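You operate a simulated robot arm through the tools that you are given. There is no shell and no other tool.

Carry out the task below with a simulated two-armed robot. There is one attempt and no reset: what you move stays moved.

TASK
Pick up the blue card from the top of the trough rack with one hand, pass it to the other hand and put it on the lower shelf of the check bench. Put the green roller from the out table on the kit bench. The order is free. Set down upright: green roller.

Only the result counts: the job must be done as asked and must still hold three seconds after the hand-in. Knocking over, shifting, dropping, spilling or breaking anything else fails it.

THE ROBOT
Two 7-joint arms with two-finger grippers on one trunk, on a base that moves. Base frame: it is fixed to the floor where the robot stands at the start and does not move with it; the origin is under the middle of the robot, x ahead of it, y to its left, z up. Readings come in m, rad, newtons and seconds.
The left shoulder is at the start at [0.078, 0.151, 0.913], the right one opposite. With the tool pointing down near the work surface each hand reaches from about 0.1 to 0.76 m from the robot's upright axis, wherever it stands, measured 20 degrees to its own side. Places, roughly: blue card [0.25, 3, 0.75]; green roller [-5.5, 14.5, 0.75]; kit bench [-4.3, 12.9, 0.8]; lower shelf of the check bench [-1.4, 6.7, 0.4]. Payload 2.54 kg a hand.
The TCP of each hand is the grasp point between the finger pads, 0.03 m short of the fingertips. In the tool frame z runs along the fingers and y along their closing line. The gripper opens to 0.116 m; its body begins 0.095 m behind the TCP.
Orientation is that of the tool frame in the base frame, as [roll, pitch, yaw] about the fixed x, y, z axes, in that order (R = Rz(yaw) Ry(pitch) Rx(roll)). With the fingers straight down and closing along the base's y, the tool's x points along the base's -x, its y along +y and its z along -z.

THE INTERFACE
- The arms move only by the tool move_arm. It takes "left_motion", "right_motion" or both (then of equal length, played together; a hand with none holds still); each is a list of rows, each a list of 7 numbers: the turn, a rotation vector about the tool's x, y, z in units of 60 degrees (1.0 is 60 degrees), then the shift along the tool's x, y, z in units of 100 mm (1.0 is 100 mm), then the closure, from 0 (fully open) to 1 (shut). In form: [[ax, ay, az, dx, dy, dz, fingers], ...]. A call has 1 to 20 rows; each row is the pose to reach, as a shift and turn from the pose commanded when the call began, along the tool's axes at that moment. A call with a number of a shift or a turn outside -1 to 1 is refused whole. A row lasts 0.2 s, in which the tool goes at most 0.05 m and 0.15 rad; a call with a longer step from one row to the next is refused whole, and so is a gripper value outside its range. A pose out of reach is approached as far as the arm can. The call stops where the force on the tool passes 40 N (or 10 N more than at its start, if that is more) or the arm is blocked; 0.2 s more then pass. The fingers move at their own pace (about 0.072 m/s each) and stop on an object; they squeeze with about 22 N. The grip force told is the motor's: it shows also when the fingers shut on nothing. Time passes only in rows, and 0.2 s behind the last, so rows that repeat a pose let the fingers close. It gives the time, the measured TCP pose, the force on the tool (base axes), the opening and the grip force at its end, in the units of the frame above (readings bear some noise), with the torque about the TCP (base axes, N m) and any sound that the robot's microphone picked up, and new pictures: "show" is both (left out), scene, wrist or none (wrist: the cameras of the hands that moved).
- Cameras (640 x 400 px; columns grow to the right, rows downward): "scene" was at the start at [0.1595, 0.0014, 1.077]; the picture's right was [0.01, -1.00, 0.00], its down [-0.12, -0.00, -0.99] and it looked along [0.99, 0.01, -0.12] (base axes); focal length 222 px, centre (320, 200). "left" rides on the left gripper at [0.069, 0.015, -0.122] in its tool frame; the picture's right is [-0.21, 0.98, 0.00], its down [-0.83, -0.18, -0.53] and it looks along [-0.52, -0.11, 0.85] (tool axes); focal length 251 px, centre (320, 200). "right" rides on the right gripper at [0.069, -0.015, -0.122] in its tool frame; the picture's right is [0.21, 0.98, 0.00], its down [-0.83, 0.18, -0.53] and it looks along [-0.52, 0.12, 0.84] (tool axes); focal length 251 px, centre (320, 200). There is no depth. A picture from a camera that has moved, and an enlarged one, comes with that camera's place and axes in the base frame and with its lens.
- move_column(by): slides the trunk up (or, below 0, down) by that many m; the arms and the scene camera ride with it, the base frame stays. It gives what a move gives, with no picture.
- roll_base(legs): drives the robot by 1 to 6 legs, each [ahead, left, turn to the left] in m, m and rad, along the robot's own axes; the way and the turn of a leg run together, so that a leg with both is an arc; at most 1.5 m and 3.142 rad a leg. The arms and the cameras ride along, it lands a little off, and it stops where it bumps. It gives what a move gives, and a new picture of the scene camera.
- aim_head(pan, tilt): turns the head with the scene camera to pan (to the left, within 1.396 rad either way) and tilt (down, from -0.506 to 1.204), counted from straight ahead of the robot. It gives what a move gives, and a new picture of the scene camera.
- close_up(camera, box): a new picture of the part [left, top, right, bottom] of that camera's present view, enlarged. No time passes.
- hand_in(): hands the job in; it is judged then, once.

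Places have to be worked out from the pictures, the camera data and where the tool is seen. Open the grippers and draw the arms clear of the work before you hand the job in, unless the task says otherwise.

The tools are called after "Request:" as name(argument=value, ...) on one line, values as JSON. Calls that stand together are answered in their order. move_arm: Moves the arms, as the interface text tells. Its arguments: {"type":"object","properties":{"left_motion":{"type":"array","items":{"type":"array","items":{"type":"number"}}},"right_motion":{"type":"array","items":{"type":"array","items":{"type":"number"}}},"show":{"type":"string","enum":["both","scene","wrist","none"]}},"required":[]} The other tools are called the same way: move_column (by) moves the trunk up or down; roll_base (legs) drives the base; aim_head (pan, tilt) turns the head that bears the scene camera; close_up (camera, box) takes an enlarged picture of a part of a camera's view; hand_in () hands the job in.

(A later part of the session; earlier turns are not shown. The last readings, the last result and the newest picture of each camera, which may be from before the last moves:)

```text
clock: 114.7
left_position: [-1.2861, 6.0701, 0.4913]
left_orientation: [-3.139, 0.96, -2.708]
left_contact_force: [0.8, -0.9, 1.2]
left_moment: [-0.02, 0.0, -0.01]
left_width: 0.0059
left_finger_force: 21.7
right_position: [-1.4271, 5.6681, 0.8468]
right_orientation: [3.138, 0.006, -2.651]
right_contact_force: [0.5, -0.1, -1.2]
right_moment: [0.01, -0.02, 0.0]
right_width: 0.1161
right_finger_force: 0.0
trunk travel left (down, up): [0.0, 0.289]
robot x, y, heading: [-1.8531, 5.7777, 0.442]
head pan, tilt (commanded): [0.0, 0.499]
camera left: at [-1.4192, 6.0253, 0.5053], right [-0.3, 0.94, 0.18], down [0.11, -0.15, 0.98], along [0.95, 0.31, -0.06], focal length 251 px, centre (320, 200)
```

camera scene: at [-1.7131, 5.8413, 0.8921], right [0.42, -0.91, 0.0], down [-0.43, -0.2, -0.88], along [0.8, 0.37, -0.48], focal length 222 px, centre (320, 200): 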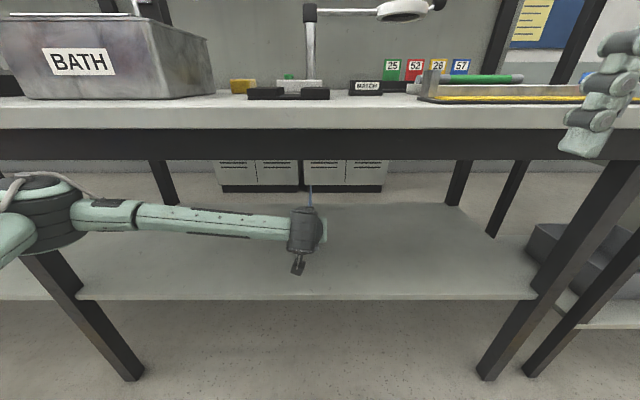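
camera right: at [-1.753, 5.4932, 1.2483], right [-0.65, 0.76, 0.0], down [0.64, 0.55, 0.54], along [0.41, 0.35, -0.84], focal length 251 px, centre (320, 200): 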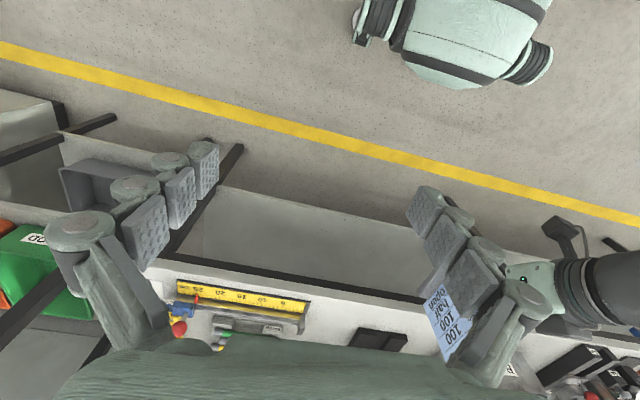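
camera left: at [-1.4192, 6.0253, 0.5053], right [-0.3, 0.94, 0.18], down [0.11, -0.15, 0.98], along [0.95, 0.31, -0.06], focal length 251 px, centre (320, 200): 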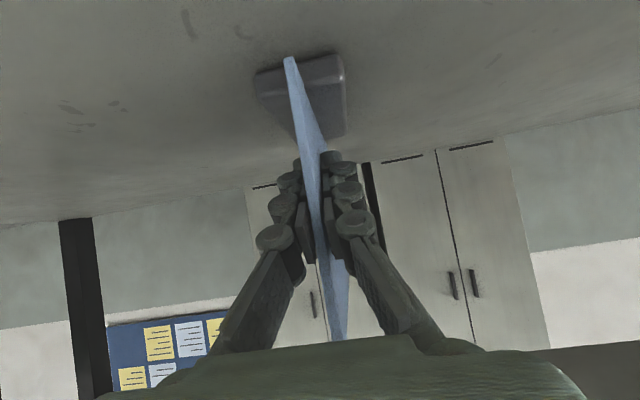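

Still free at z≈0.491. I go down 2 mm per step further.

Request:
move_arm(left_motion=[[0, 0, 0, 0.016, 0, 0.0115, 1], [0, 0, 0, 0.033, 0, 0.023, 1], [0, 0, 0, 0.049, 0, 0.0344, 1]], show="wrist")

```text
clock: 115.5
left_position: [-1.2855, 6.0696, 0.4896]
left_orientation: [-3.139, 0.968, -2.706]
left_contact_force: [-3.0, 0.7, 15.4]
left_moment: [-0.03, 0.17, 0.0]
left_width: 0.0057
left_finger_force: 22.3
right_position: [-1.4286, 5.6671, 0.8477]
right_orientation: [3.137, 0.008, -2.652]
right_contact_force: [-0.9, -0.5, 1.4]
right_moment: [-0.03, -0.01, 0.0]
right_width: 0.116
right_finger_force: 0.1
trunk travel left (down, up): [0.0, 0.289]
robot x, y, heading: [-1.8571, 5.7758, 0.439]
head pan, tilt (commanded): [0.0, 0.499]
camera left: at [-1.4189, 6.0251, 0.5021], right [-0.3, 0.94, 0.17], down [0.1, -0.15, 0.98], along [0.95, 0.31, -0.05], focal length 251 px, centre (320, 200)
```

left: 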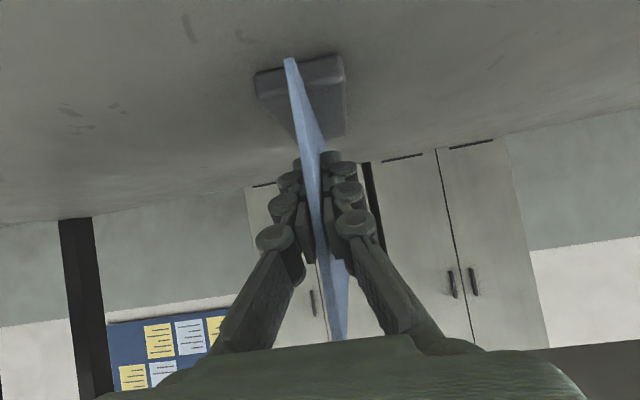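

The foot touches the shelf (15 N upward). I relieve 3 mm of press, then open the left fingers.

Request:
move_arm(left_motion=[[0, 0, 0, -0.025, 0, -0.017, 1], [0, 0, 0, -0.025, 0, -0.017, 1]], show="none")

```text
clock: 116.1
left_position: [-1.2866, 6.0711, 0.4885]
left_orientation: [-3.141, 0.96, -2.71]
left_contact_force: [3.2, 0.9, 8.7]
left_moment: [0.35, -0.7, -0.13]
left_width: 0.0059
left_finger_force: 21.5
right_position: [-1.4271, 5.6667, 0.8471]
right_orientation: [3.137, 0.008, -2.652]
right_contact_force: [1.0, 0.2, 0.4]
right_moment: [0.03, 0.0, 0.02]
right_width: 0.1161
right_finger_force: 0.1
trunk travel left (down, up): [0.0, 0.289]
robot x, y, heading: [-1.8574, 5.7741, 0.44]
head pan, tilt (commanded): [0.0, 0.499]
```

Contact is light. I open the left gripper gradually.

Request:
move_arm(left_motion=[[0, 0, 0, 0, 0, 0, 0.9], [0, 0, 0, 0, 0, 0, 0.8], [0, 0, 0, 0, 0, 0, 0.6], [0, 0, 0, 0, 0, 0, 0.4], [0, 0, 0, 0, 0, 0, 0.2], [0, 0, 0, 0, 0, 0, 0], [0, 0, 0, 0, 0, 0, 0], [0, 0, 0, 0, 0, 0, 0]], show="both")

```text
clock: 117.9
left_position: [-1.2865, 6.0706, 0.4878]
left_orientation: [-3.139, 0.959, -2.708]
left_contact_force: [-0.9, -0.2, 0.0]
left_moment: [0.04, 0.01, 0.02]
left_width: 0.116
left_finger_force: 0.0
right_position: [-1.4278, 5.6674, 0.8474]
right_orientation: [3.137, 0.007, -2.651]
right_contact_force: [0.2, -0.4, -0.6]
right_moment: [0.03, -0.03, -0.02]
right_width: 0.1156
right_finger_force: 0.1
trunk travel left (down, up): [0.0, 0.289]
robot x, y, heading: [-1.8573, 5.7759, 0.438]
head pan, tilt (commanded): [0.0, 0.499]
camera scene: at [-1.7131, 5.8413, 0.8921], right [0.42, -0.91, 0.0], down [-0.43, -0.2, -0.88], along [0.8, 0.37, -0.48], focal length 222 px, centre (320, 200)
camera left: at [-1.4198, 6.0258, 0.5025], right [-0.3, 0.94, 0.18], down [0.11, -0.15, 0.98], along [0.95, 0.31, -0.06], focal length 251 px, centre (320, 200)
```

scene: 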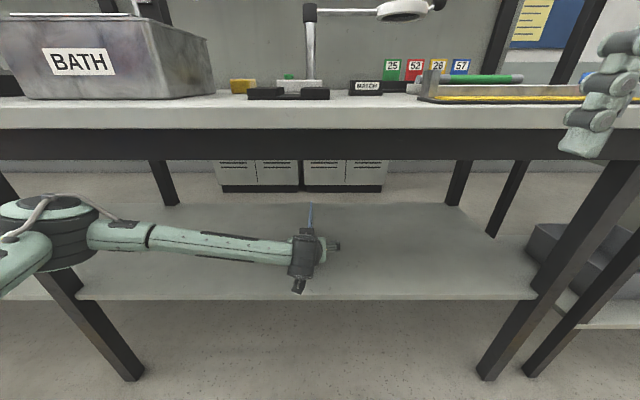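
left: 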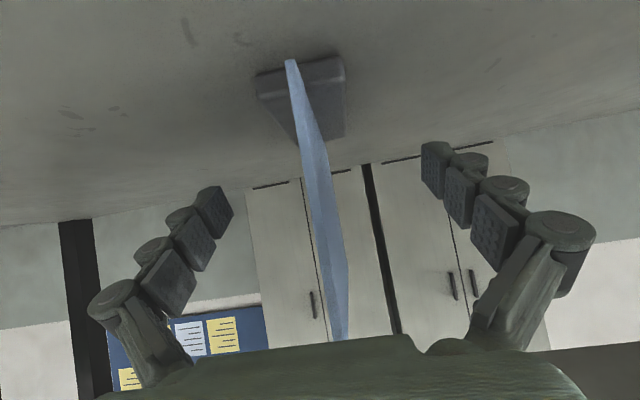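

The card stands on its foot by itself. I draw the left hand straight back horizontally out of the bench.

Request:
move_arm(left_motion=[[0, 0, 0, 0.086, 0, -0.123, 0], [0, 0, 0, 0.2, 0, -0.287, 0], [0, 0, 0, 0.344, 0, -0.491, 0], [0, 0, 0, 0.459, 0, -0.655, 0], [0, 0, 0, 0.574, 0, -0.819, 0]], show="both")

```text
clock: 119.1
left_position: [-1.377, 6.0293, 0.4889]
left_orientation: [-3.141, 0.962, -2.708]
left_contact_force: [-0.5, -0.3, 0.3]
left_moment: [-0.02, 0.03, 0.0]
left_width: 0.116
left_finger_force: 0.1
right_position: [-1.4295, 5.6679, 0.8467]
right_orientation: [3.136, 0.007, -2.652]
right_contact_force: [0.5, 1.8, -0.4]
right_moment: [-0.04, -0.02, 0.0]
right_width: 0.1157
right_finger_force: 0.1
trunk travel left (down, up): [0.0, 0.289]
robot x, y, heading: [-1.8576, 5.7706, 0.442]
head pan, tilt (commanded): [0.0, 0.499]
camera scene: at [-1.7131, 5.8413, 0.8921], right [0.42, -0.91, 0.0], down [-0.43, -0.2, -0.88], along [0.8, 0.37, -0.48], focal length 222 px, centre (320, 200)
camera left: at [-1.51, 5.9839, 0.5015], right [-0.3, 0.94, 0.17], down [0.11, -0.15, 0.98], along [0.95, 0.31, -0.06], focal length 251 px, centre (320, 200)
```

scene: 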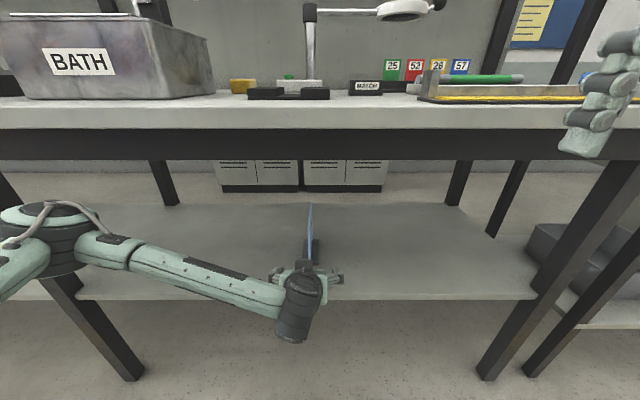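
left: 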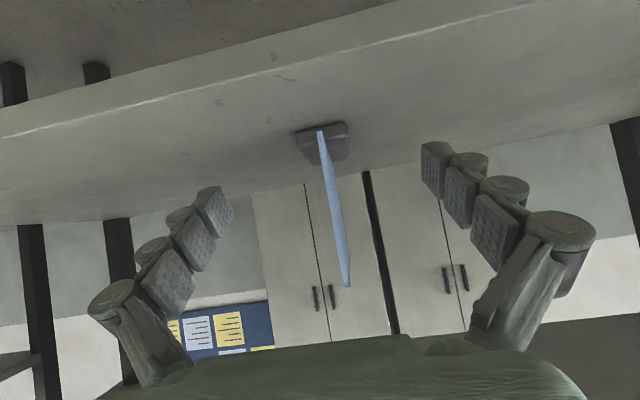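

The card stands alone on the lower shelf. I back the base out 0.45 m and check.

Request:
roll_base(legs=[[-0.45, 0.0, 0.0]])

Request:
close_up(camera="left", box=[160, 60, 480, 260])

```text
clock: 121.8
left_position: [-1.7784, 5.8425, 0.4884]
left_orientation: [-3.139, 0.961, -2.709]
left_contact_force: [-0.3, 0.4, 0.0]
left_moment: [0.01, -0.01, -0.01]
left_width: 0.1162
left_finger_force: 0.1
right_position: [-1.8303, 5.4787, 0.8472]
right_orientation: [3.137, 0.006, -2.653]
right_contact_force: [0.6, -0.6, 1.1]
right_moment: [-0.02, -0.04, -0.02]
right_width: 0.1161
right_finger_force: 0.0
trunk travel left (down, up): [0.0, 0.289]
robot x, y, heading: [-2.2549, 5.5863, 0.437]
head pan, tilt (commanded): [0.0, 0.499]
camera scene: at [-2.1151, 5.6535, 0.8921], right [0.42, -0.91, 0.0], down [-0.43, -0.2, -0.88], along [0.8, 0.37, -0.48], focal length 222 px, centre (320, 200)
```

scene: 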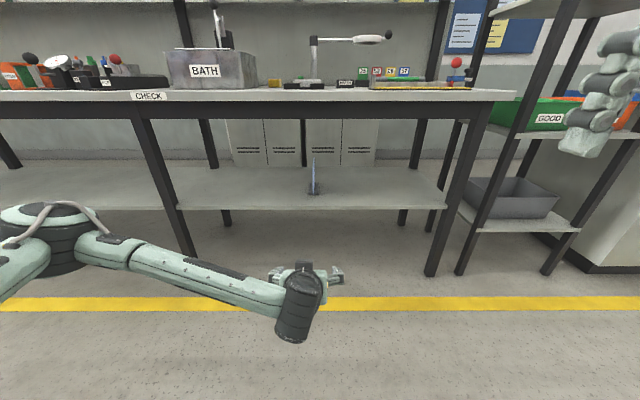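

```text
2.00 times, centred on (320, 160) of left
camera zoom: at [-1.9116, 5.7959, 0.5015], right [-0.3, 0.94, 0.18], down [0.11, -0.15, 0.98], along [0.95, 0.31, -0.06], focal length 503 px, centre (320, 280)
```

zoom: 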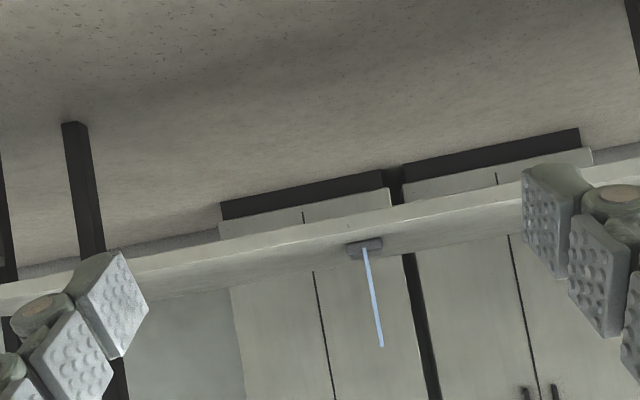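

The card stands upright on the check bench's lower shelf. Now I raise the trunk and bring the left arm back to a compact pose before travelling to the out table.

Request:
move_column(by=0.2)

Request:
move_arm(left_motion=[[0, 0.12, 0, -0.12, 0, -0.1, 0], [0, 0.24, 0, -0.24, 0, -0.2, 0], [0, 0.36, 0, -0.36, 0, -0.3, 0], [0, 0.48, 0, -0.48, 0, -0.4, 0], [0, 0.6, 0, -0.6, 0, -0.5, 0], [0, 0.72, 0, -0.72, 0, -0.6, 0], [0, 0.84, 0, -0.8, 0, -0.7, 0], [0, 0.917, 0, -0.85, 0, -0.8, 0]], show="scene")

```text
clock: 124.0
left_position: [-1.778, 5.8405, 0.6872]
left_orientation: [-3.139, 0.96, -2.71]
left_contact_force: [0.3, 0.2, 0.3]
left_moment: [-0.01, 0.0, 0.02]
left_width: 0.116
left_finger_force: 0.1
right_position: [-1.8298, 5.4795, 1.0472]
right_orientation: [3.135, 0.005, -2.652]
right_contact_force: [0.4, 0.4, -0.1]
right_moment: [0.01, 0.01, 0.0]
right_width: 0.1162
right_finger_force: 0.1
trunk travel left (down, up): [-0.2, 0.089]
robot x, y, heading: [-2.2605, 5.5847, 0.435]
head pan, tilt (commanded): [0.0, 0.499]
```

```text
clock: 125.8
left_position: [-1.795, 5.8344, 0.8023]
left_orientation: [3.141, -0.002, -2.71]
left_contact_force: [-0.2, -0.3, 0.4]
left_moment: [-0.01, 0.03, 0.0]
left_width: 0.1159
left_finger_force: 0.0
right_position: [-1.8289, 5.4794, 1.0462]
right_orientation: [3.136, 0.007, -2.653]
right_contact_force: [0.2, -0.5, 0.0]
right_moment: [-0.01, 0.02, -0.03]
right_width: 0.116
right_finger_force: 0.0
trunk travel left (down, up): [-0.2, 0.089]
robot x, y, heading: [-2.2599, 5.5852, 0.438]
head pan, tilt (commanded): [0.0, 0.499]
camera scene: at [-2.1151, 5.6535, 1.0921], right [0.42, -0.91, 0.0], down [-0.43, -0.2, -0.88], along [0.8, 0.37, -0.48], focal length 222 px, centre (320, 200)
```

scene: 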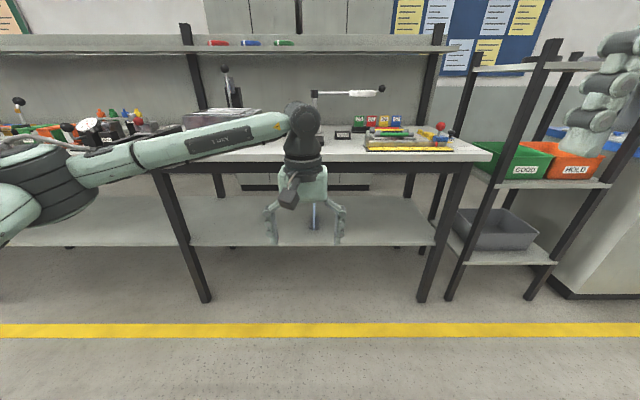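

Left hand points down again. I pull it back, left and up to a compact travel pose.

Request:
move_arm(left_motion=[[0, 0, 0, 0.2, 0.2, -0.2, 0], [0, 0, 0, 0.4, 0.4, -0.4, 0], [0, 0, 0, 0.6, 0.6, -0.6, 0], [0, 0, 0, 0.8, 0.8, -0.8, 0], [0, 0, 0, 1.0, 1.0, -1.0, 0]], show="none")

Request:
move_arm(left_motion=[[0, 0, 0, 0.1, 0.1, -0.25, 0], [0, 0, 0, 0.2, 0.2, -0.5, 0], [0, 0, 0, 0.4, 0.3, -0.8, 0], [0, 0, 0, 0.5, 0.3, -1.0, 0]], show="scene")

Request:
aim_head(pan=1.39, tilt=0.2)

```text
clock: 127.0
left_position: [-1.9256, 5.8842, 0.9031]
left_orientation: [-3.141, 0.0, -2.707]
left_contact_force: [-0.5, -0.2, -0.3]
left_moment: [0.01, 0.03, 0.01]
left_width: 0.1159
left_finger_force: 0.1
right_position: [-1.8297, 5.4783, 1.047]
right_orientation: [3.137, 0.006, -2.654]
right_contact_force: [0.0, 1.1, 0.0]
right_moment: [0.0, 0.02, 0.01]
right_width: 0.1158
right_finger_force: 0.1
trunk travel left (down, up): [-0.2, 0.089]
robot x, y, heading: [-2.2597, 5.5864, 0.437]
head pan, tilt (commanded): [0.0, 0.499]
```

```text
clock: 128.0
left_position: [-1.9847, 5.8895, 1.0035]
left_orientation: [-3.14, 0.0, -2.71]
left_contact_force: [0.2, -0.4, -0.5]
left_moment: [0.01, 0.01, 0.0]
left_width: 0.1162
left_finger_force: 0.0
right_position: [-1.8289, 5.4786, 1.0475]
right_orientation: [3.135, 0.006, -2.654]
right_contact_force: [-0.5, -1.1, -0.1]
right_moment: [0.02, 0.05, 0.01]
right_width: 0.1161
right_finger_force: 0.1
trunk travel left (down, up): [-0.2, 0.089]
robot x, y, heading: [-2.2568, 5.5873, 0.433]
head pan, tilt (commanded): [0.0, 0.499]
camera scene: at [-2.1152, 5.6534, 1.0921], right [0.42, -0.91, 0.0], down [-0.43, -0.2, -0.88], along [0.8, 0.37, -0.48], focal length 222 px, centre (320, 200)
```

scene: 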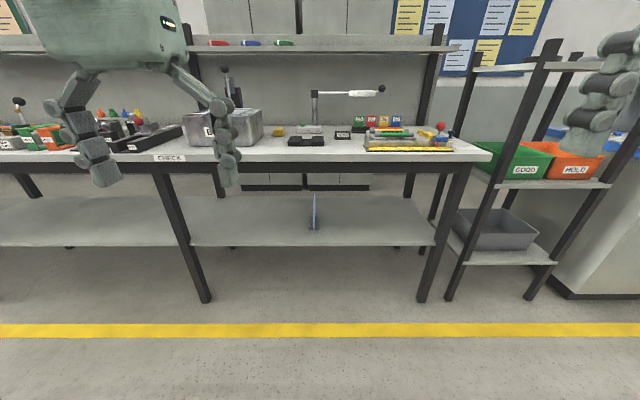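

```text
clock: 129.5
left_position: [-1.9845, 5.8918, 1.0026]
left_orientation: [-3.141, -0.001, -2.712]
left_contact_force: [-0.8, 0.5, -0.2]
left_moment: [-0.02, 0.01, 0.01]
left_width: 0.116
left_finger_force: 0.1
right_position: [-1.8298, 5.4801, 1.0475]
right_orientation: [3.138, 0.006, -2.653]
right_contact_force: [0.4, 0.9, 0.6]
right_moment: [-0.01, -0.02, -0.03]
right_width: 0.1162
right_finger_force: 0.0
trunk travel left (down, up): [-0.2, 0.089]
robot x, y, heading: [-2.2592, 5.5916, 0.433]
head pan, tilt (commanded): [1.389, 0.201]
camera scene: at [-2.221, 5.7053, 1.1197], right [0.97, 0.25, 0.0], down [0.05, -0.19, -0.98], along [-0.25, 0.95, -0.2], focal length 222 px, centre (320, 200)
```

scene: 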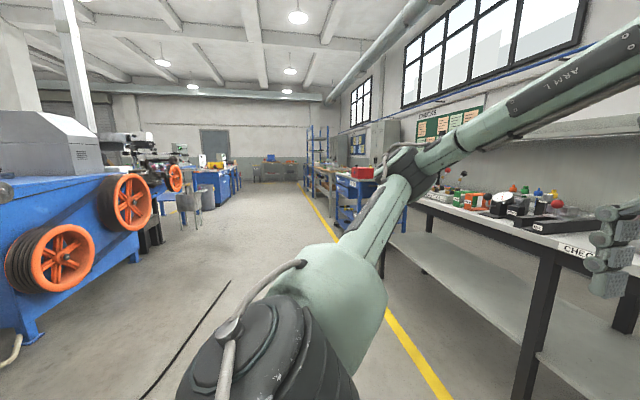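

The aisle ahead is clear along the yellow line; the floor cable ends around 2.5 m ahead to the left side. I strafe 4.4 m left with a slight shift toward the line to keep off the cable.

Request:
roll_base(legs=[[0.08, 1.4, 0.0], [0, 1.5, 0.0], [0, 1.5, 0.0]])

```text
clock: 171.5
left_position: [-3.7439, 9.9352, 1.0043]
left_orientation: [3.14, 0.0, -2.709]
left_contact_force: [-0.1, -0.4, 0.0]
left_moment: [0.04, -0.02, 0.03]
left_width: 0.1161
left_finger_force: 0.0
right_position: [-3.5891, 9.5239, 1.0471]
right_orientation: [3.137, 0.005, -2.651]
right_contact_force: [0.0, -0.1, 0.1]
right_moment: [0.01, 0.0, -0.01]
right_width: 0.116
right_finger_force: 0.1
trunk travel left (down, up): [-0.2, 0.089]
robot x, y, heading: [-4.0204, 9.6319, 0.439]
head pan, tilt (commanded): [1.389, 0.201]
camera scene: at [-3.981, 9.7493, 1.1198], right [0.97, 0.25, 0.0], down [0.05, -0.19, -0.98], along [-0.25, 0.95, -0.2], focal length 222 px, centre (320, 200)
```

scene: 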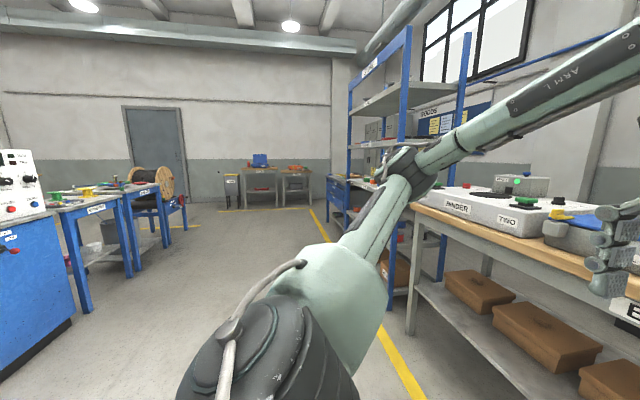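

Now two small tables stand by the end wall ahead, one with a blue box, one with something orange. I'll zoom in there.

Request:
close_up(camera="scene", box=[200, 130, 360, 230])

Request:
close_up(camera="scene", box=[320, 120, 480, 220])

```text
4.00 times, centred on (280, 180) of scene
camera zoom: at [-3.981, 9.7493, 1.1198], right [0.97, 0.25, 0.0], down [0.05, -0.19, -0.98], along [-0.25, 0.95, -0.2], focal length 888 px, centre (480, 280)
```

zoom: 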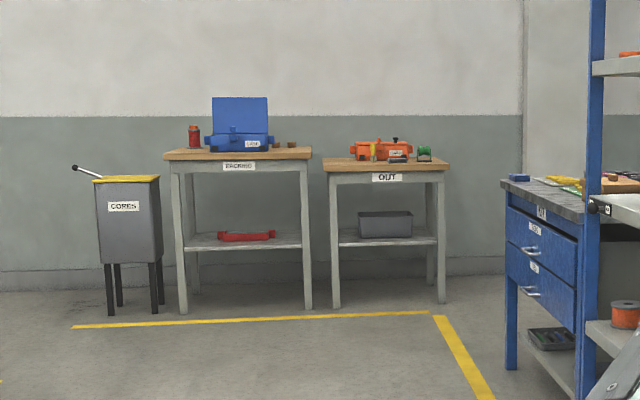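

```text
4.00 times, centred on (400, 170) of scene
camera zoom: at [-3.981, 9.7493, 1.1198], right [0.97, 0.25, 0.0], down [0.05, -0.19, -0.98], along [-0.25, 0.95, -0.2], focal length 888 px, centre (0, 320)
```

zoom: 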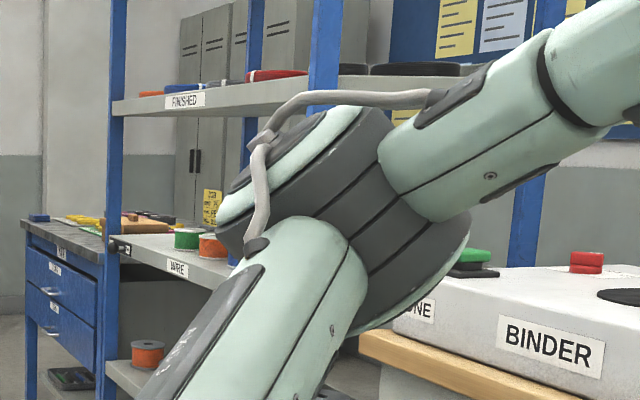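

The OUT table is by the end wall with the green roller near its right end; the blue-drawer bench on the right is probably the kit bench. I turn left 1.57 rad to face down the aisle and look ahead.

Request:
roll_base(legs=[[0, 0, 1.57], [1.3, 0, 0]])

Request:
aim_head(pan=-0.3, tilt=0.3)

```text
clock: 181.9
left_position: [-4.8628, 11.0701, 1.0034]
left_orientation: [3.14, 0.0, -1.135]
left_contact_force: [0.1, -0.2, -0.3]
left_moment: [0.03, 0.02, -0.01]
left_width: 0.1158
left_finger_force: 0.0
right_position: [-4.4546, 11.2267, 1.0466]
right_orientation: [3.136, 0.005, -1.077]
right_contact_force: [-0.3, -0.2, -0.4]
right_moment: [0.0, 0.0, 0.0]
right_width: 0.1159
right_finger_force: 0.0
trunk travel left (down, up): [-0.2, 0.089]
robot x, y, heading: [-4.5593, 10.7949, 2.01]
head pan, tilt (commanded): [1.389, 0.201]
camera scene: at [-4.6776, 10.8354, 1.1197], right [-0.26, 0.97, 0.0], down [0.19, 0.05, -0.98], along [-0.95, -0.25, -0.2], focal length 222 px, centre (320, 200)
```

scene: 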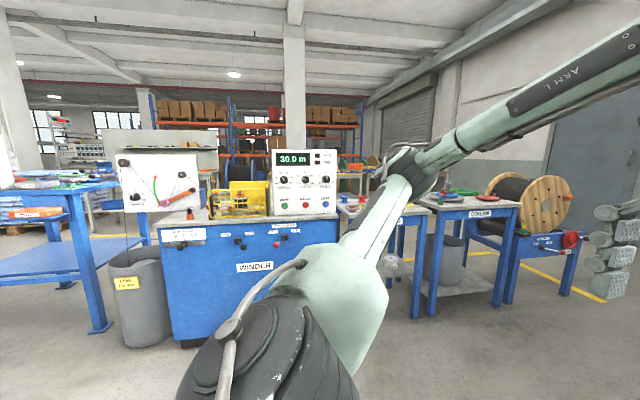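

```text
clock: 183.6
left_position: [-4.8638, 11.0698, 1.0021]
left_orientation: [3.141, -0.001, -1.134]
left_contact_force: [0.6, 0.4, -0.5]
left_moment: [0.02, 0.0, 0.01]
left_width: 0.1161
left_finger_force: 0.1
right_position: [-4.453, 11.2271, 1.0476]
right_orientation: [3.138, 0.007, -1.076]
right_contact_force: [-0.3, -0.4, 0.5]
right_moment: [0.05, 0.02, -0.01]
right_width: 0.1161
right_finger_force: 0.0
trunk travel left (down, up): [-0.2, 0.089]
robot x, y, heading: [-4.5558, 10.8009, 2.014]
head pan, tilt (commanded): [-0.3, 0.3]
camera scene: at [-4.6007, 10.9517, 1.1105], right [0.99, 0.14, 0.0], down [0.04, -0.29, -0.96], along [-0.14, 0.95, -0.3], focal length 222 px, centre (320, 200)
```

scene: 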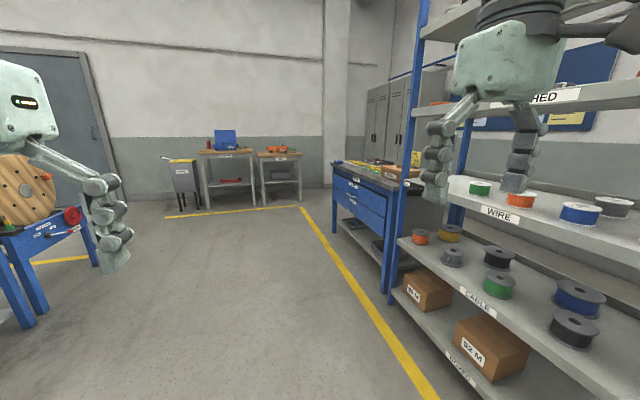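

I drive ahead 1.5 m along the aisle, then look at the tables again.

Request:
roll_base(legs=[[1.5, 0, 0]])

Request:
close_up(camera="scene", box=[160, 80, 480, 280])

```text
clock: 191.2
left_position: [-5.533, 12.4272, 1.0039]
left_orientation: [3.14, 0.0, -1.111]
left_contact_force: [0.3, -0.2, 0.1]
left_moment: [0.02, 0.04, -0.01]
left_width: 0.1158
left_finger_force: 0.0
right_position: [-5.1258, 12.5928, 1.0459]
right_orientation: [3.137, 0.007, -1.054]
right_contact_force: [0.5, -0.4, 1.3]
right_moment: [-0.02, 0.0, 0.0]
right_width: 0.1163
right_finger_force: 0.0
trunk travel left (down, up): [-0.2, 0.089]
robot x, y, heading: [-5.2213, 12.1584, 2.036]
head pan, tilt (commanded): [-0.3, 0.3]
camera scene: at [-5.2671, 12.3152, 1.1104], right [0.99, 0.16, 0.0], down [0.05, -0.29, -0.96], along [-0.16, 0.94, -0.3], focal length 222 px, centre (320, 200)
```

scene: 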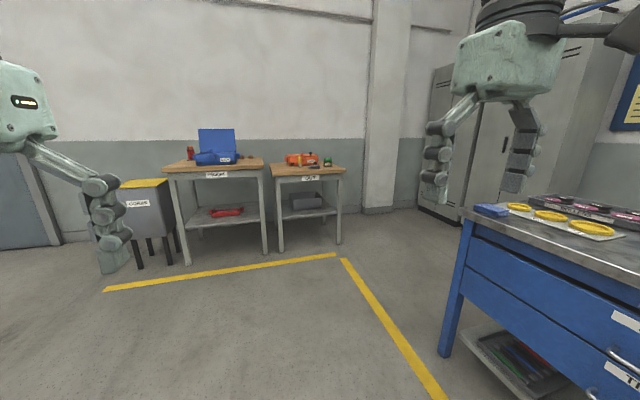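

```text
2.00 times, centred on (320, 180) of scene
camera zoom: at [-5.2671, 12.3152, 1.1104], right [0.99, 0.16, 0.0], down [0.05, -0.29, -0.96], along [-0.16, 0.94, -0.3], focal length 444 px, centre (320, 240)
```

zoom: 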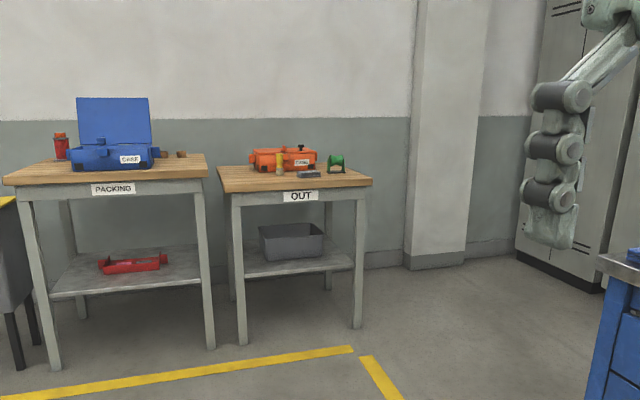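

The OUT table's front is about 2 m ahead, with the green roller near (-5.58, 14.66), 0.8 m to my right. I drive 1.35 m ahead past the kit bench's end, then 0.6 m right.

Request:
roll_base(legs=[[1.35, 0, -0.04], [0, -0.6, 0]])

Request:
aim_head(pan=-0.05, tilt=0.55)

```text
clock: 203.8
left_position: [-5.604, 13.9245, 1.0035]
left_orientation: [-3.14, 0.0, -1.121]
left_contact_force: [0.2, 0.6, 0.4]
left_moment: [-0.01, -0.04, 0.01]
left_width: 0.1159
left_finger_force: 0.1
right_position: [-5.1966, 14.088, 1.0477]
right_orientation: [3.135, 0.008, -1.062]
right_contact_force: [0.3, -0.1, 0.7]
right_moment: [-0.01, 0.0, 0.05]
right_width: 0.1161
right_finger_force: 0.0
trunk travel left (down, up): [-0.2, 0.089]
robot x, y, heading: [-5.2951, 13.6563, 2.026]
head pan, tilt (commanded): [-0.3, 0.3]
camera scene: at [-5.3394, 13.8099, 1.1105], right [0.99, 0.15, 0.0], down [0.05, -0.29, -0.96], along [-0.15, 0.94, -0.3], focal length 222 px, centre (320, 200)
```

scene: 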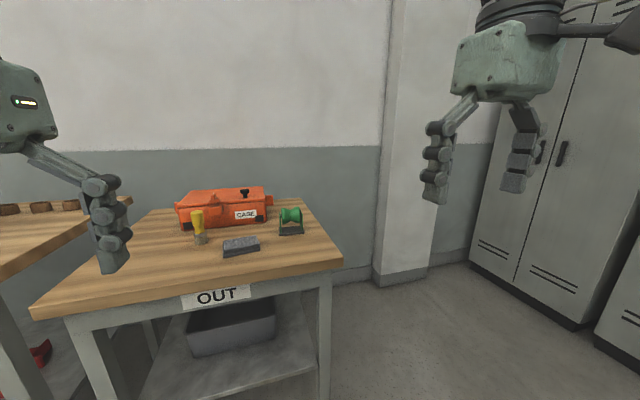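

```text
clock: 204.6
left_position: [-5.6034, 13.9237, 1.004]
left_orientation: [-3.14, -0.001, -1.121]
left_contact_force: [-0.5, -1.3, -0.3]
left_moment: [0.04, 0.04, -0.02]
left_width: 0.1157
left_finger_force: 0.0
right_position: [-5.1956, 14.087, 1.0453]
right_orientation: [3.136, 0.005, -1.065]
right_contact_force: [-0.6, -0.5, 0.3]
right_moment: [-0.02, 0.0, -0.01]
right_width: 0.116
right_finger_force: 0.1
trunk travel left (down, up): [-0.2, 0.089]
robot x, y, heading: [-5.2944, 13.6557, 2.021]
head pan, tilt (commanded): [-0.051, 0.55]
camera scene: at [-5.3603, 13.8002, 1.0876], right [0.92, 0.39, 0.0], down [0.2, -0.48, -0.85], along [-0.33, 0.78, -0.52], focal length 222 px, centre (320, 200)
```

scene: 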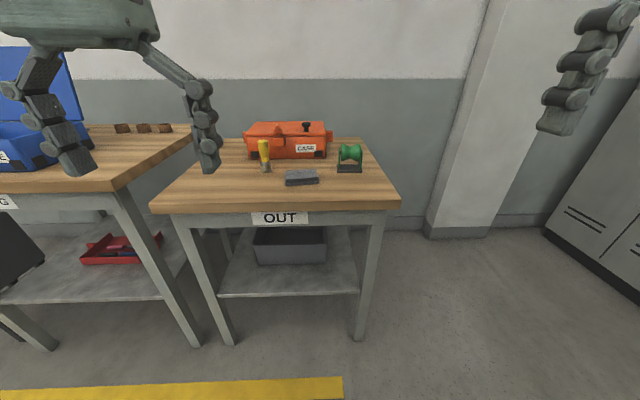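

Request:
close_up(camera="scene", box=[230, 105, 390, 205])

```text
4.00 times, centred on (310, 155) of scene
camera zoom: at [-5.3603, 13.8002, 1.0876], right [0.92, 0.39, 0.0], down [0.2, -0.48, -0.85], along [-0.33, 0.78, -0.52], focal length 888 px, centre (360, 380)
```

zoom: 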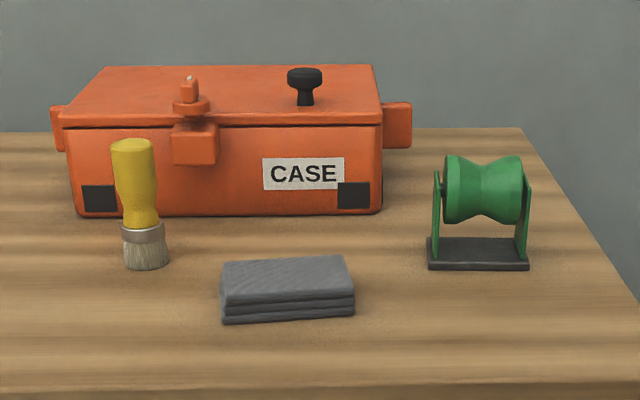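

The green roller is an hourglass roller on a small bracket; its base is near (-5.53, 14.44) at z≈0.79, about 0.82 m ahead and 0.13 m right. I move 0.25 m ahead, 0.08 m left and turn −0.046 rad to square up with the table.

Request:
roll_base(legs=[[0.25, 0.08, -0.046]])

Request:
close_up(camera="scene", box=[240, 80, 480, 230])

```text
clock: 206.5
left_position: [-5.771, 14.1316, 1.003]
left_orientation: [-3.141, 0.001, -1.163]
left_contact_force: [0.5, -0.9, -0.7]
left_moment: [-0.03, 0.01, -0.01]
left_width: 0.116
left_finger_force: 0.1
right_position: [-5.3557, 14.2759, 1.0475]
right_orientation: [3.135, 0.005, -1.106]
right_contact_force: [-0.5, -1.0, 0.3]
right_moment: [-0.04, -0.01, -0.01]
right_width: 0.1158
right_finger_force: 0.2
trunk travel left (down, up): [-0.2, 0.089]
robot x, y, heading: [-5.4734, 13.8494, 1.984]
head pan, tilt (commanded): [-0.051, 0.55]
camera scene: at [-5.5331, 13.9972, 1.0874], right [0.94, 0.35, 0.0], down [0.18, -0.49, -0.85], along [-0.3, 0.8, -0.52], focal length 222 px, centre (320, 200)
```

scene: 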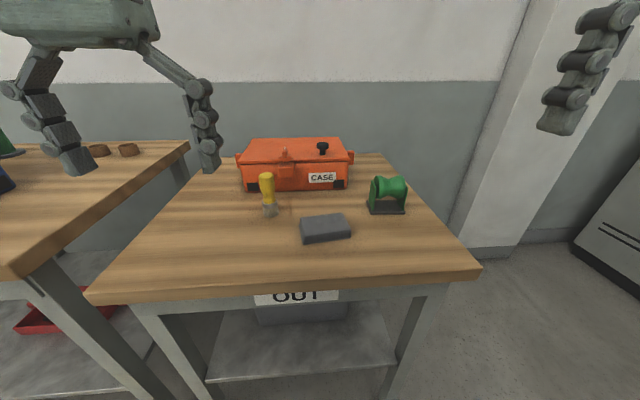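

```text
2.67 times, centred on (360, 155) of scene
camera zoom: at [-5.5331, 13.9972, 1.0874], right [0.94, 0.35, 0.0], down [0.18, -0.49, -0.85], along [-0.3, 0.8, -0.52], focal length 592 px, centre (213, 320)
```

zoom: 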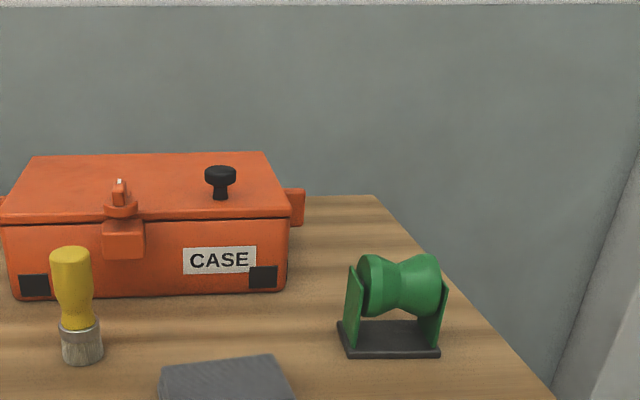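

The roller: base about 8×6 cm, axle height z≈0.845, centre near (-5.547, 14.476), i.e. F 0.60, L −0.18. I yaw the right hand and move it forward in stages, at safe height.

Request:
move_arm(right_motion=[[0, 0, -0.14, -0.13, 0.06, 0, 0], [0, 0, -0.28, -0.26, 0.13, 0, 0], [0, 0, -0.42, -0.4, 0.19, 0, 0], [0, 0, -0.56, -0.53, 0.26, 0, 0], [0, 0, -0.7, -0.66, 0.32, 0, 0], [0, 0, -0.84, -0.79, 0.39, 0, 0], [0, 0, -0.98, -0.92, 0.45, 0, 0]], show="wrist")

```text
clock: 208.1
left_position: [-5.7702, 14.1308, 1.004]
left_orientation: [-3.14, 0.001, -1.164]
left_contact_force: [0.5, -1.3, -0.6]
left_moment: [0.02, 0.01, -0.01]
left_width: 0.1159
left_finger_force: 0.0
right_position: [-5.4377, 14.3372, 1.0478]
right_orientation: [-3.141, 0.008, -0.077]
right_contact_force: [0.0, 0.2, 0.5]
right_moment: [0.0, 0.04, 0.02]
right_width: 0.1159
right_finger_force: 0.0
trunk travel left (down, up): [-0.2, 0.089]
robot x, y, heading: [-5.4735, 13.8492, 1.978]
head pan, tilt (commanded): [-0.051, 0.55]
camera right: at [-5.3657, 14.3465, 1.169], right [0.14, -0.99, 0.0], down [-0.83, -0.12, 0.54], along [-0.54, -0.07, -0.84], focal length 251 px, centre (320, 200)
```

right: 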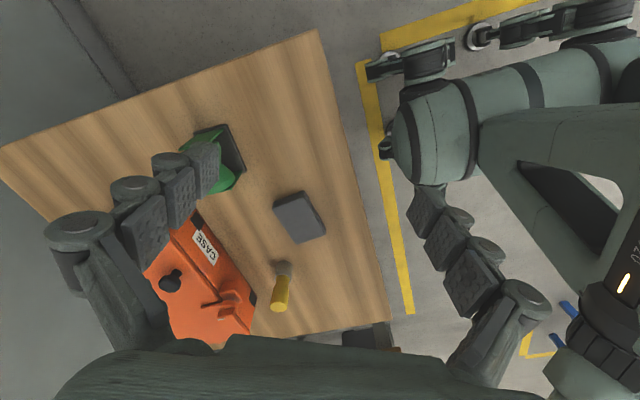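

The roller is seen in the wrist view next to the orange case. I finish the yaw and move most of the way over it, slightly lower.

Request:
move_arm(right_motion=[[0, 0, -0.104, -0.2, -0.24, 0.08, 0], [0, 0, -0.208, -0.4, -0.48, 0.16, 0], [0, 0, -0.312, -0.6, -0.72, 0.24, 0], [0, 0, -0.417, -0.8, -0.95, 0.3, 0]], show="wrist")

```text
clock: 209.1
left_position: [-5.7711, 14.1329, 1.0035]
left_orientation: [3.141, 0.0, -1.166]
left_contact_force: [0.1, -0.1, 0.3]
left_moment: [-0.02, -0.01, 0.01]
left_width: 0.1161
left_finger_force: 0.2
right_position: [-5.5093, 14.4414, 1.017]
right_orientation: [-3.139, 0.006, 0.358]
right_contact_force: [1.0, 0.0, -0.4]
right_moment: [0.02, 0.01, -0.02]
right_width: 0.1162
right_finger_force: 0.1
trunk travel left (down, up): [-0.2, 0.089]
robot x, y, heading: [-5.4734, 13.8553, 1.984]
head pan, tilt (commanded): [-0.051, 0.55]
camera right: at [-5.4466, 14.4784, 1.1392], right [0.54, -0.84, -0.01], down [-0.71, -0.46, 0.54], along [-0.45, -0.29, -0.84], focal length 251 px, centre (320, 200)
```

right: 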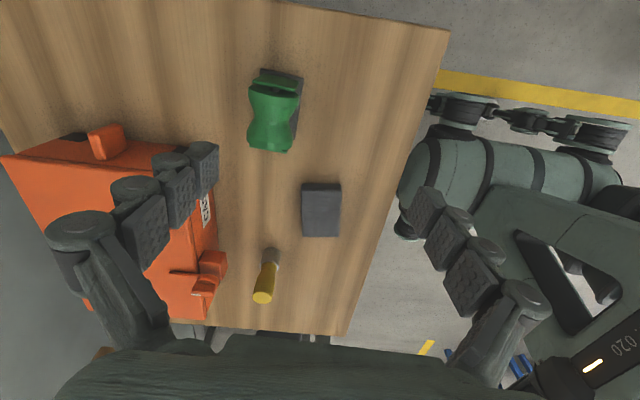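

The roller's axis is parallel with the pads; its waist is about 8 mm along −x and 52 mm along −y of the tool. I move over it, then down to z≈0.93, still above its top (0.872).

Request:
move_arm(right_motion=[[0, 0, 0, -0.04, -0.26, 0, 0], [0, 0, 0, -0.08, -0.52, 0, 0], [0, 0, 0, -0.08, -0.52, 0.3, 0], [0, 0, 0, -0.08, -0.52, 0.6, 0], [0, 0, 0, -0.08, -0.52, 0.85, 0], [0, 0, 0, -0.08, -0.52, 0.85, 0]], show="both")

```text
clock: 210.5
left_position: [-5.7715, 14.1311, 1.0031]
left_orientation: [-3.141, 0.0, -1.166]
left_contact_force: [-0.2, 0.9, 0.0]
left_moment: [0.0, -0.02, -0.01]
left_width: 0.116
left_finger_force: 0.1
right_position: [-5.536, 14.4856, 0.9346]
right_orientation: [-3.137, 0.007, 0.355]
right_contact_force: [0.2, -0.4, -0.3]
right_moment: [-0.01, 0.0, 0.02]
right_width: 0.116
right_finger_force: 0.1
right hand out of reach, approached as far as the arm can: row 2, 3
trunk travel left (down, up): [-0.2, 0.089]
robot x, y, heading: [-5.4734, 13.8501, 1.984]
head pan, tilt (commanded): [-0.051, 0.55]
camera scene: at [-5.5328, 13.9969, 1.0875], right [0.94, 0.35, 0.0], down [0.18, -0.49, -0.85], along [-0.3, 0.8, -0.52], focal length 222 px, centre (320, 200)
camera right: at [-5.474, 14.5231, 1.0562], right [0.54, -0.84, -0.01], down [-0.71, -0.46, 0.54], along [-0.46, -0.29, -0.84], focal length 251 px, centre (320, 200)
```

scene: 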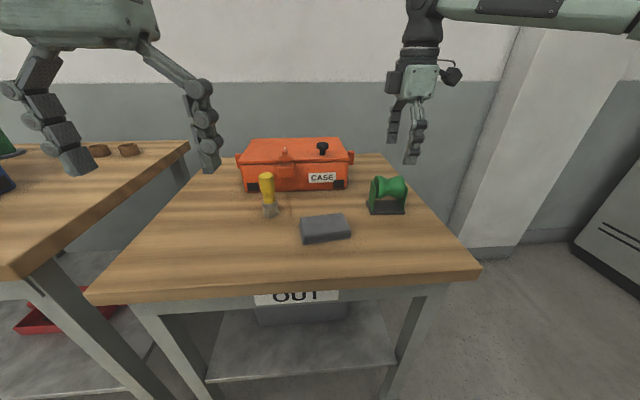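
right: 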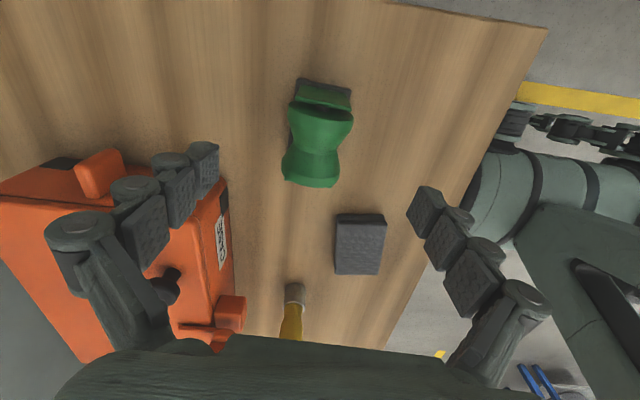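

The TCP is within about 1 mm of the roller's axis line and 5 mm off along it. I check the scene view in close-up before going down.

Request:
close_up(camera="scene", box=[330, 100, 490, 220])

Request:
close_up(camera="right", box=[200, 60, 440, 220])

```text
3.33 times, centred on (410, 160) of scene
camera zoom: at [-5.5328, 13.9969, 1.0875], right [0.94, 0.35, 0.0], down [0.18, -0.49, -0.85], along [-0.3, 0.8, -0.52], focal length 740 px, centre (20, 333)
```

zoom: 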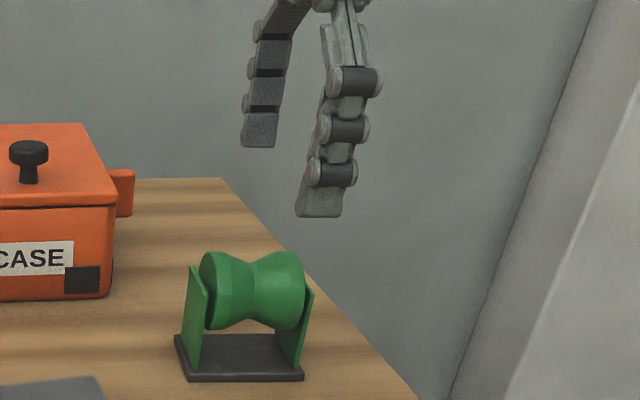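

```text
2.50 times, centred on (320, 140) of right
camera zoom: at [-5.474, 14.5231, 1.0562], right [0.54, -0.84, -0.01], down [-0.71, -0.46, 0.54], along [-0.46, -0.29, -0.84], focal length 629 px, centre (320, 350)
```

zoom: 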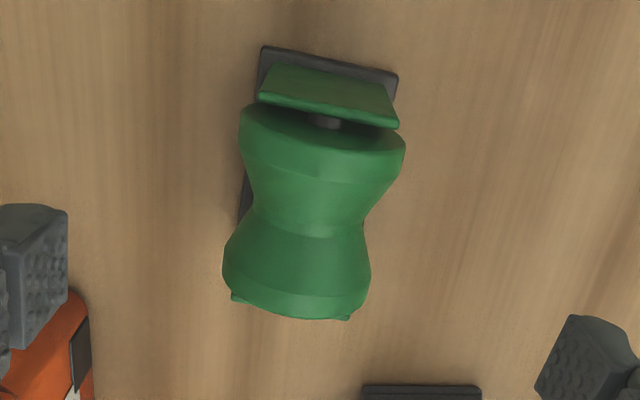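

Alignment is good; the waist is about 9 mm toward −x, and the back finger clears the orange case's corner by about 2 cm. I correct by 9 mm and go down around the roller to z≈0.85.

Request:
move_arm(right_motion=[[0, 0, 0, -0.09, 0.01, 0, 0], [0, 0, 0, -0.09, 0.01, 0.2, 0], [0, 0, 0, -0.09, 0.01, 0.4, 0], [0, 0, 0, -0.09, 0.01, 0.6, 0], [0, 0, 0, -0.09, 0.01, 0.75, 0], [0, 0, 0, -0.09, 0.01, 0.85, 0]], show="both")

Request:
close_up(camera="scene", box=[330, 100, 490, 220])

```text
clock: 211.9
left_position: [-5.7704, 14.1315, 1.0034]
left_orientation: [-3.139, 0.0, -1.163]
left_contact_force: [-0.2, 0.1, -0.2]
left_moment: [0.03, 0.01, -0.04]
left_width: 0.1161
left_finger_force: 0.0
right_position: [-5.5442, 14.4824, 0.8478]
right_orientation: [-3.136, 0.007, 0.355]
right_contact_force: [0.5, 0.6, 0.1]
right_moment: [0.01, 0.03, -0.01]
right_width: 0.116
right_finger_force: 0.1
trunk travel left (down, up): [-0.2, 0.089]
robot x, y, heading: [-5.4747, 13.854, 1.986]
head pan, tilt (commanded): [-0.051, 0.55]
camera scene: at [-5.5328, 13.997, 1.0875], right [0.94, 0.35, 0.0], down [0.18, -0.49, -0.85], along [-0.3, 0.8, -0.52], focal length 222 px, centre (320, 200)
camera right: at [-5.4835, 14.5198, 0.9708], right [0.54, -0.84, -0.01], down [-0.71, -0.46, 0.54], along [-0.46, -0.29, -0.84], focal length 251 px, centre (320, 200)
```

scene: 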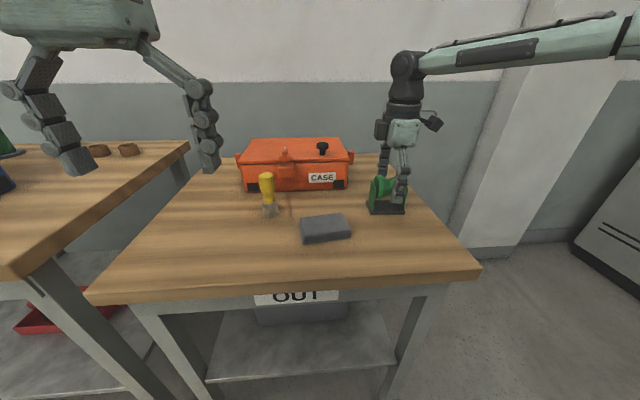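
right: 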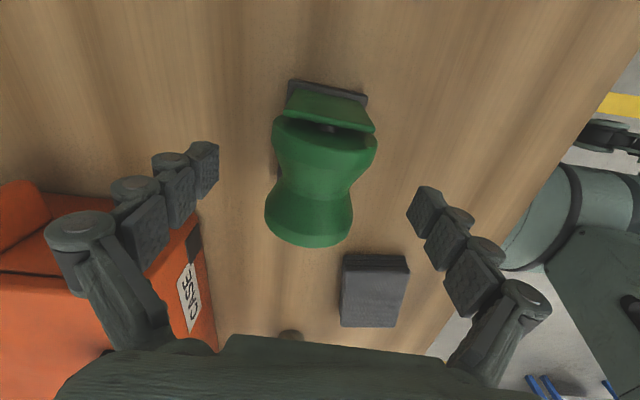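

```text
3.33 times, centred on (410, 160) of scene
camera zoom: at [-5.5328, 13.997, 1.0875], right [0.94, 0.35, 0.0], down [0.18, -0.49, -0.85], along [-0.3, 0.8, -0.52], focal length 740 px, centre (20, 333)
```

zoom: 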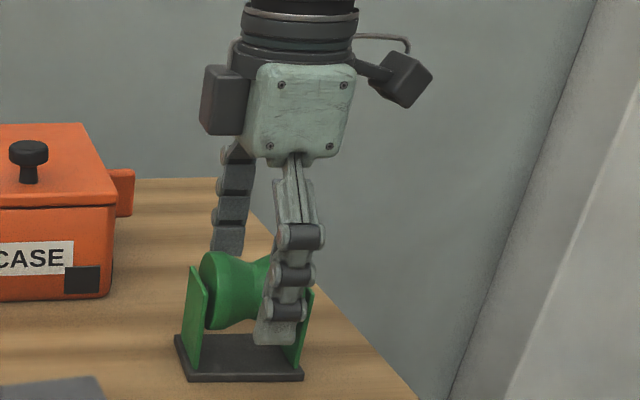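

The open fingers straddle the roller's waist, front and back, with the TCP at axle height. I close the right gripper.

Request:
move_arm(right_motion=[[0, 0, 0, 0, 0, 0, 0.4], [0, 0, 0, 0, 0, 0, 0.7], [0, 0, 0, 0, 0, 0, 1], [0, 0, 0, 0, 0, 0, 1], [0, 0, 0, 0, 0, 0, 1], [0, 0, 0, 0, 0, 0, 1]], show="both")

Request:
close_up(camera="scene", box=[330, 100, 490, 220])

```text
clock: 213.3
left_position: [-5.7711, 14.1316, 1.004]
left_orientation: [-3.141, 0.0, -1.164]
left_contact_force: [0.6, 0.1, 0.6]
left_moment: [-0.01, 0.0, 0.0]
left_width: 0.1159
left_finger_force: 0.0
right_position: [-5.545, 14.482, 0.8492]
right_orientation: [-3.135, 0.006, 0.355]
right_contact_force: [1.4, 0.6, 1.5]
right_moment: [-0.03, 0.0, 0.0]
right_width: 0.0464
right_finger_force: 21.9
trunk travel left (down, up): [-0.2, 0.089]
robot x, y, heading: [-5.4703, 13.8509, 1.982]
head pan, tilt (commanded): [-0.051, 0.55]
camera scene: at [-5.5328, 13.9968, 1.0875], right [0.94, 0.35, 0.0], down [0.18, -0.49, -0.85], along [-0.3, 0.8, -0.52], focal length 222 px, centre (320, 200)
camera right: at [-5.4834, 14.5197, 0.9711], right [0.54, -0.84, -0.01], down [-0.71, -0.46, 0.54], along [-0.46, -0.29, -0.84], focal length 251 px, centre (320, 200)
```

scene: 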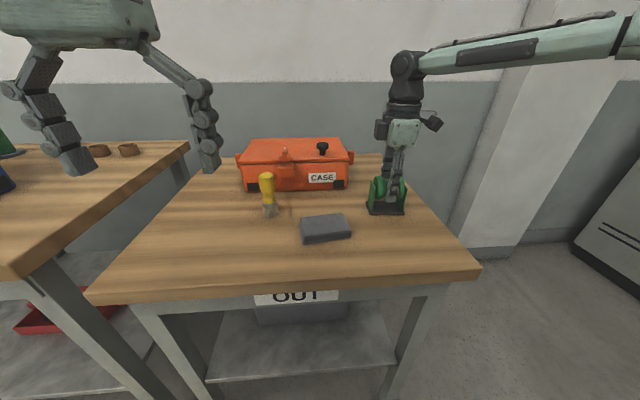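
right: 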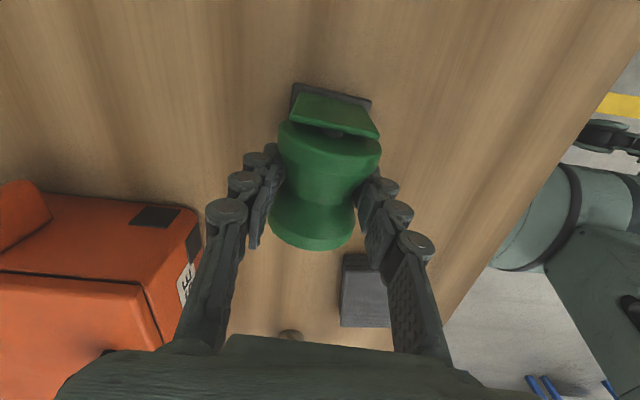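

```text
3.33 times, centred on (410, 160) of scene
camera zoom: at [-5.5328, 13.9968, 1.0875], right [0.94, 0.35, 0.0], down [0.18, -0.49, -0.85], along [-0.3, 0.8, -0.52], focal length 740 px, centre (20, 333)
```

zoom: 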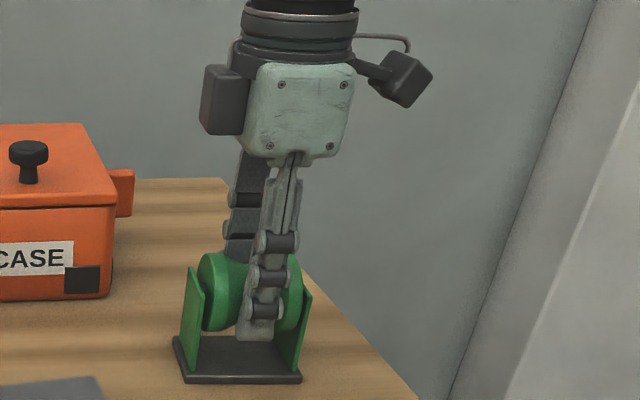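

The roller is held (46 mm wide, 22 N). I lift it straight up 8 cm.

Request:
move_arm(right_motion=[[0, 0, 0, 0, 0, -0.1, 1], [0, 0, 0, 0, 0, -0.25, 1], [0, 0, 0, 0, 0, -0.45, 1], [0, 0, 0, 0, 0, -0.65, 1], [0, 0, 0, 0, 0, -0.8, 1]], show="both")

```text
clock: 214.5
left_position: [-5.7713, 14.1314, 1.0045]
left_orientation: [3.14, 0.001, -1.164]
left_contact_force: [0.2, -0.5, -0.3]
left_moment: [-0.01, 0.0, 0.02]
left_width: 0.1161
left_finger_force: 0.1
right_position: [-5.5447, 14.4816, 0.9306]
right_orientation: [-3.137, 0.004, 0.355]
right_contact_force: [-0.8, 0.5, -3.2]
right_moment: [0.0, -0.02, -0.03]
right_width: 0.0462
right_finger_force: 22.1
trunk travel left (down, up): [-0.2, 0.089]
robot x, y, heading: [-5.4707, 13.8482, 1.98]
head pan, tilt (commanded): [-0.051, 0.55]
camera scene: at [-5.5328, 13.9971, 1.0874], right [0.94, 0.35, 0.0], down [0.18, -0.49, -0.85], along [-0.3, 0.8, -0.52], focal length 222 px, centre (320, 200)
camera right: at [-5.4835, 14.5192, 1.0518], right [0.54, -0.84, -0.01], down [-0.71, -0.46, 0.54], along [-0.45, -0.29, -0.84], focal length 251 px, centre (320, 200)
```

scene: 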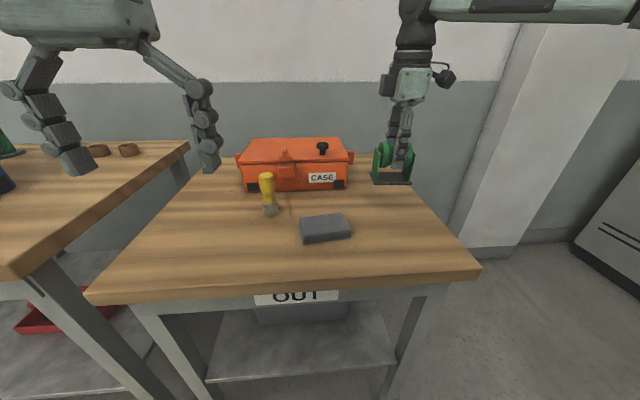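
right: 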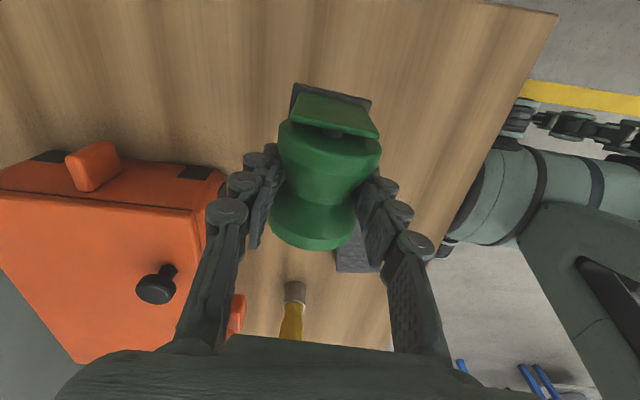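

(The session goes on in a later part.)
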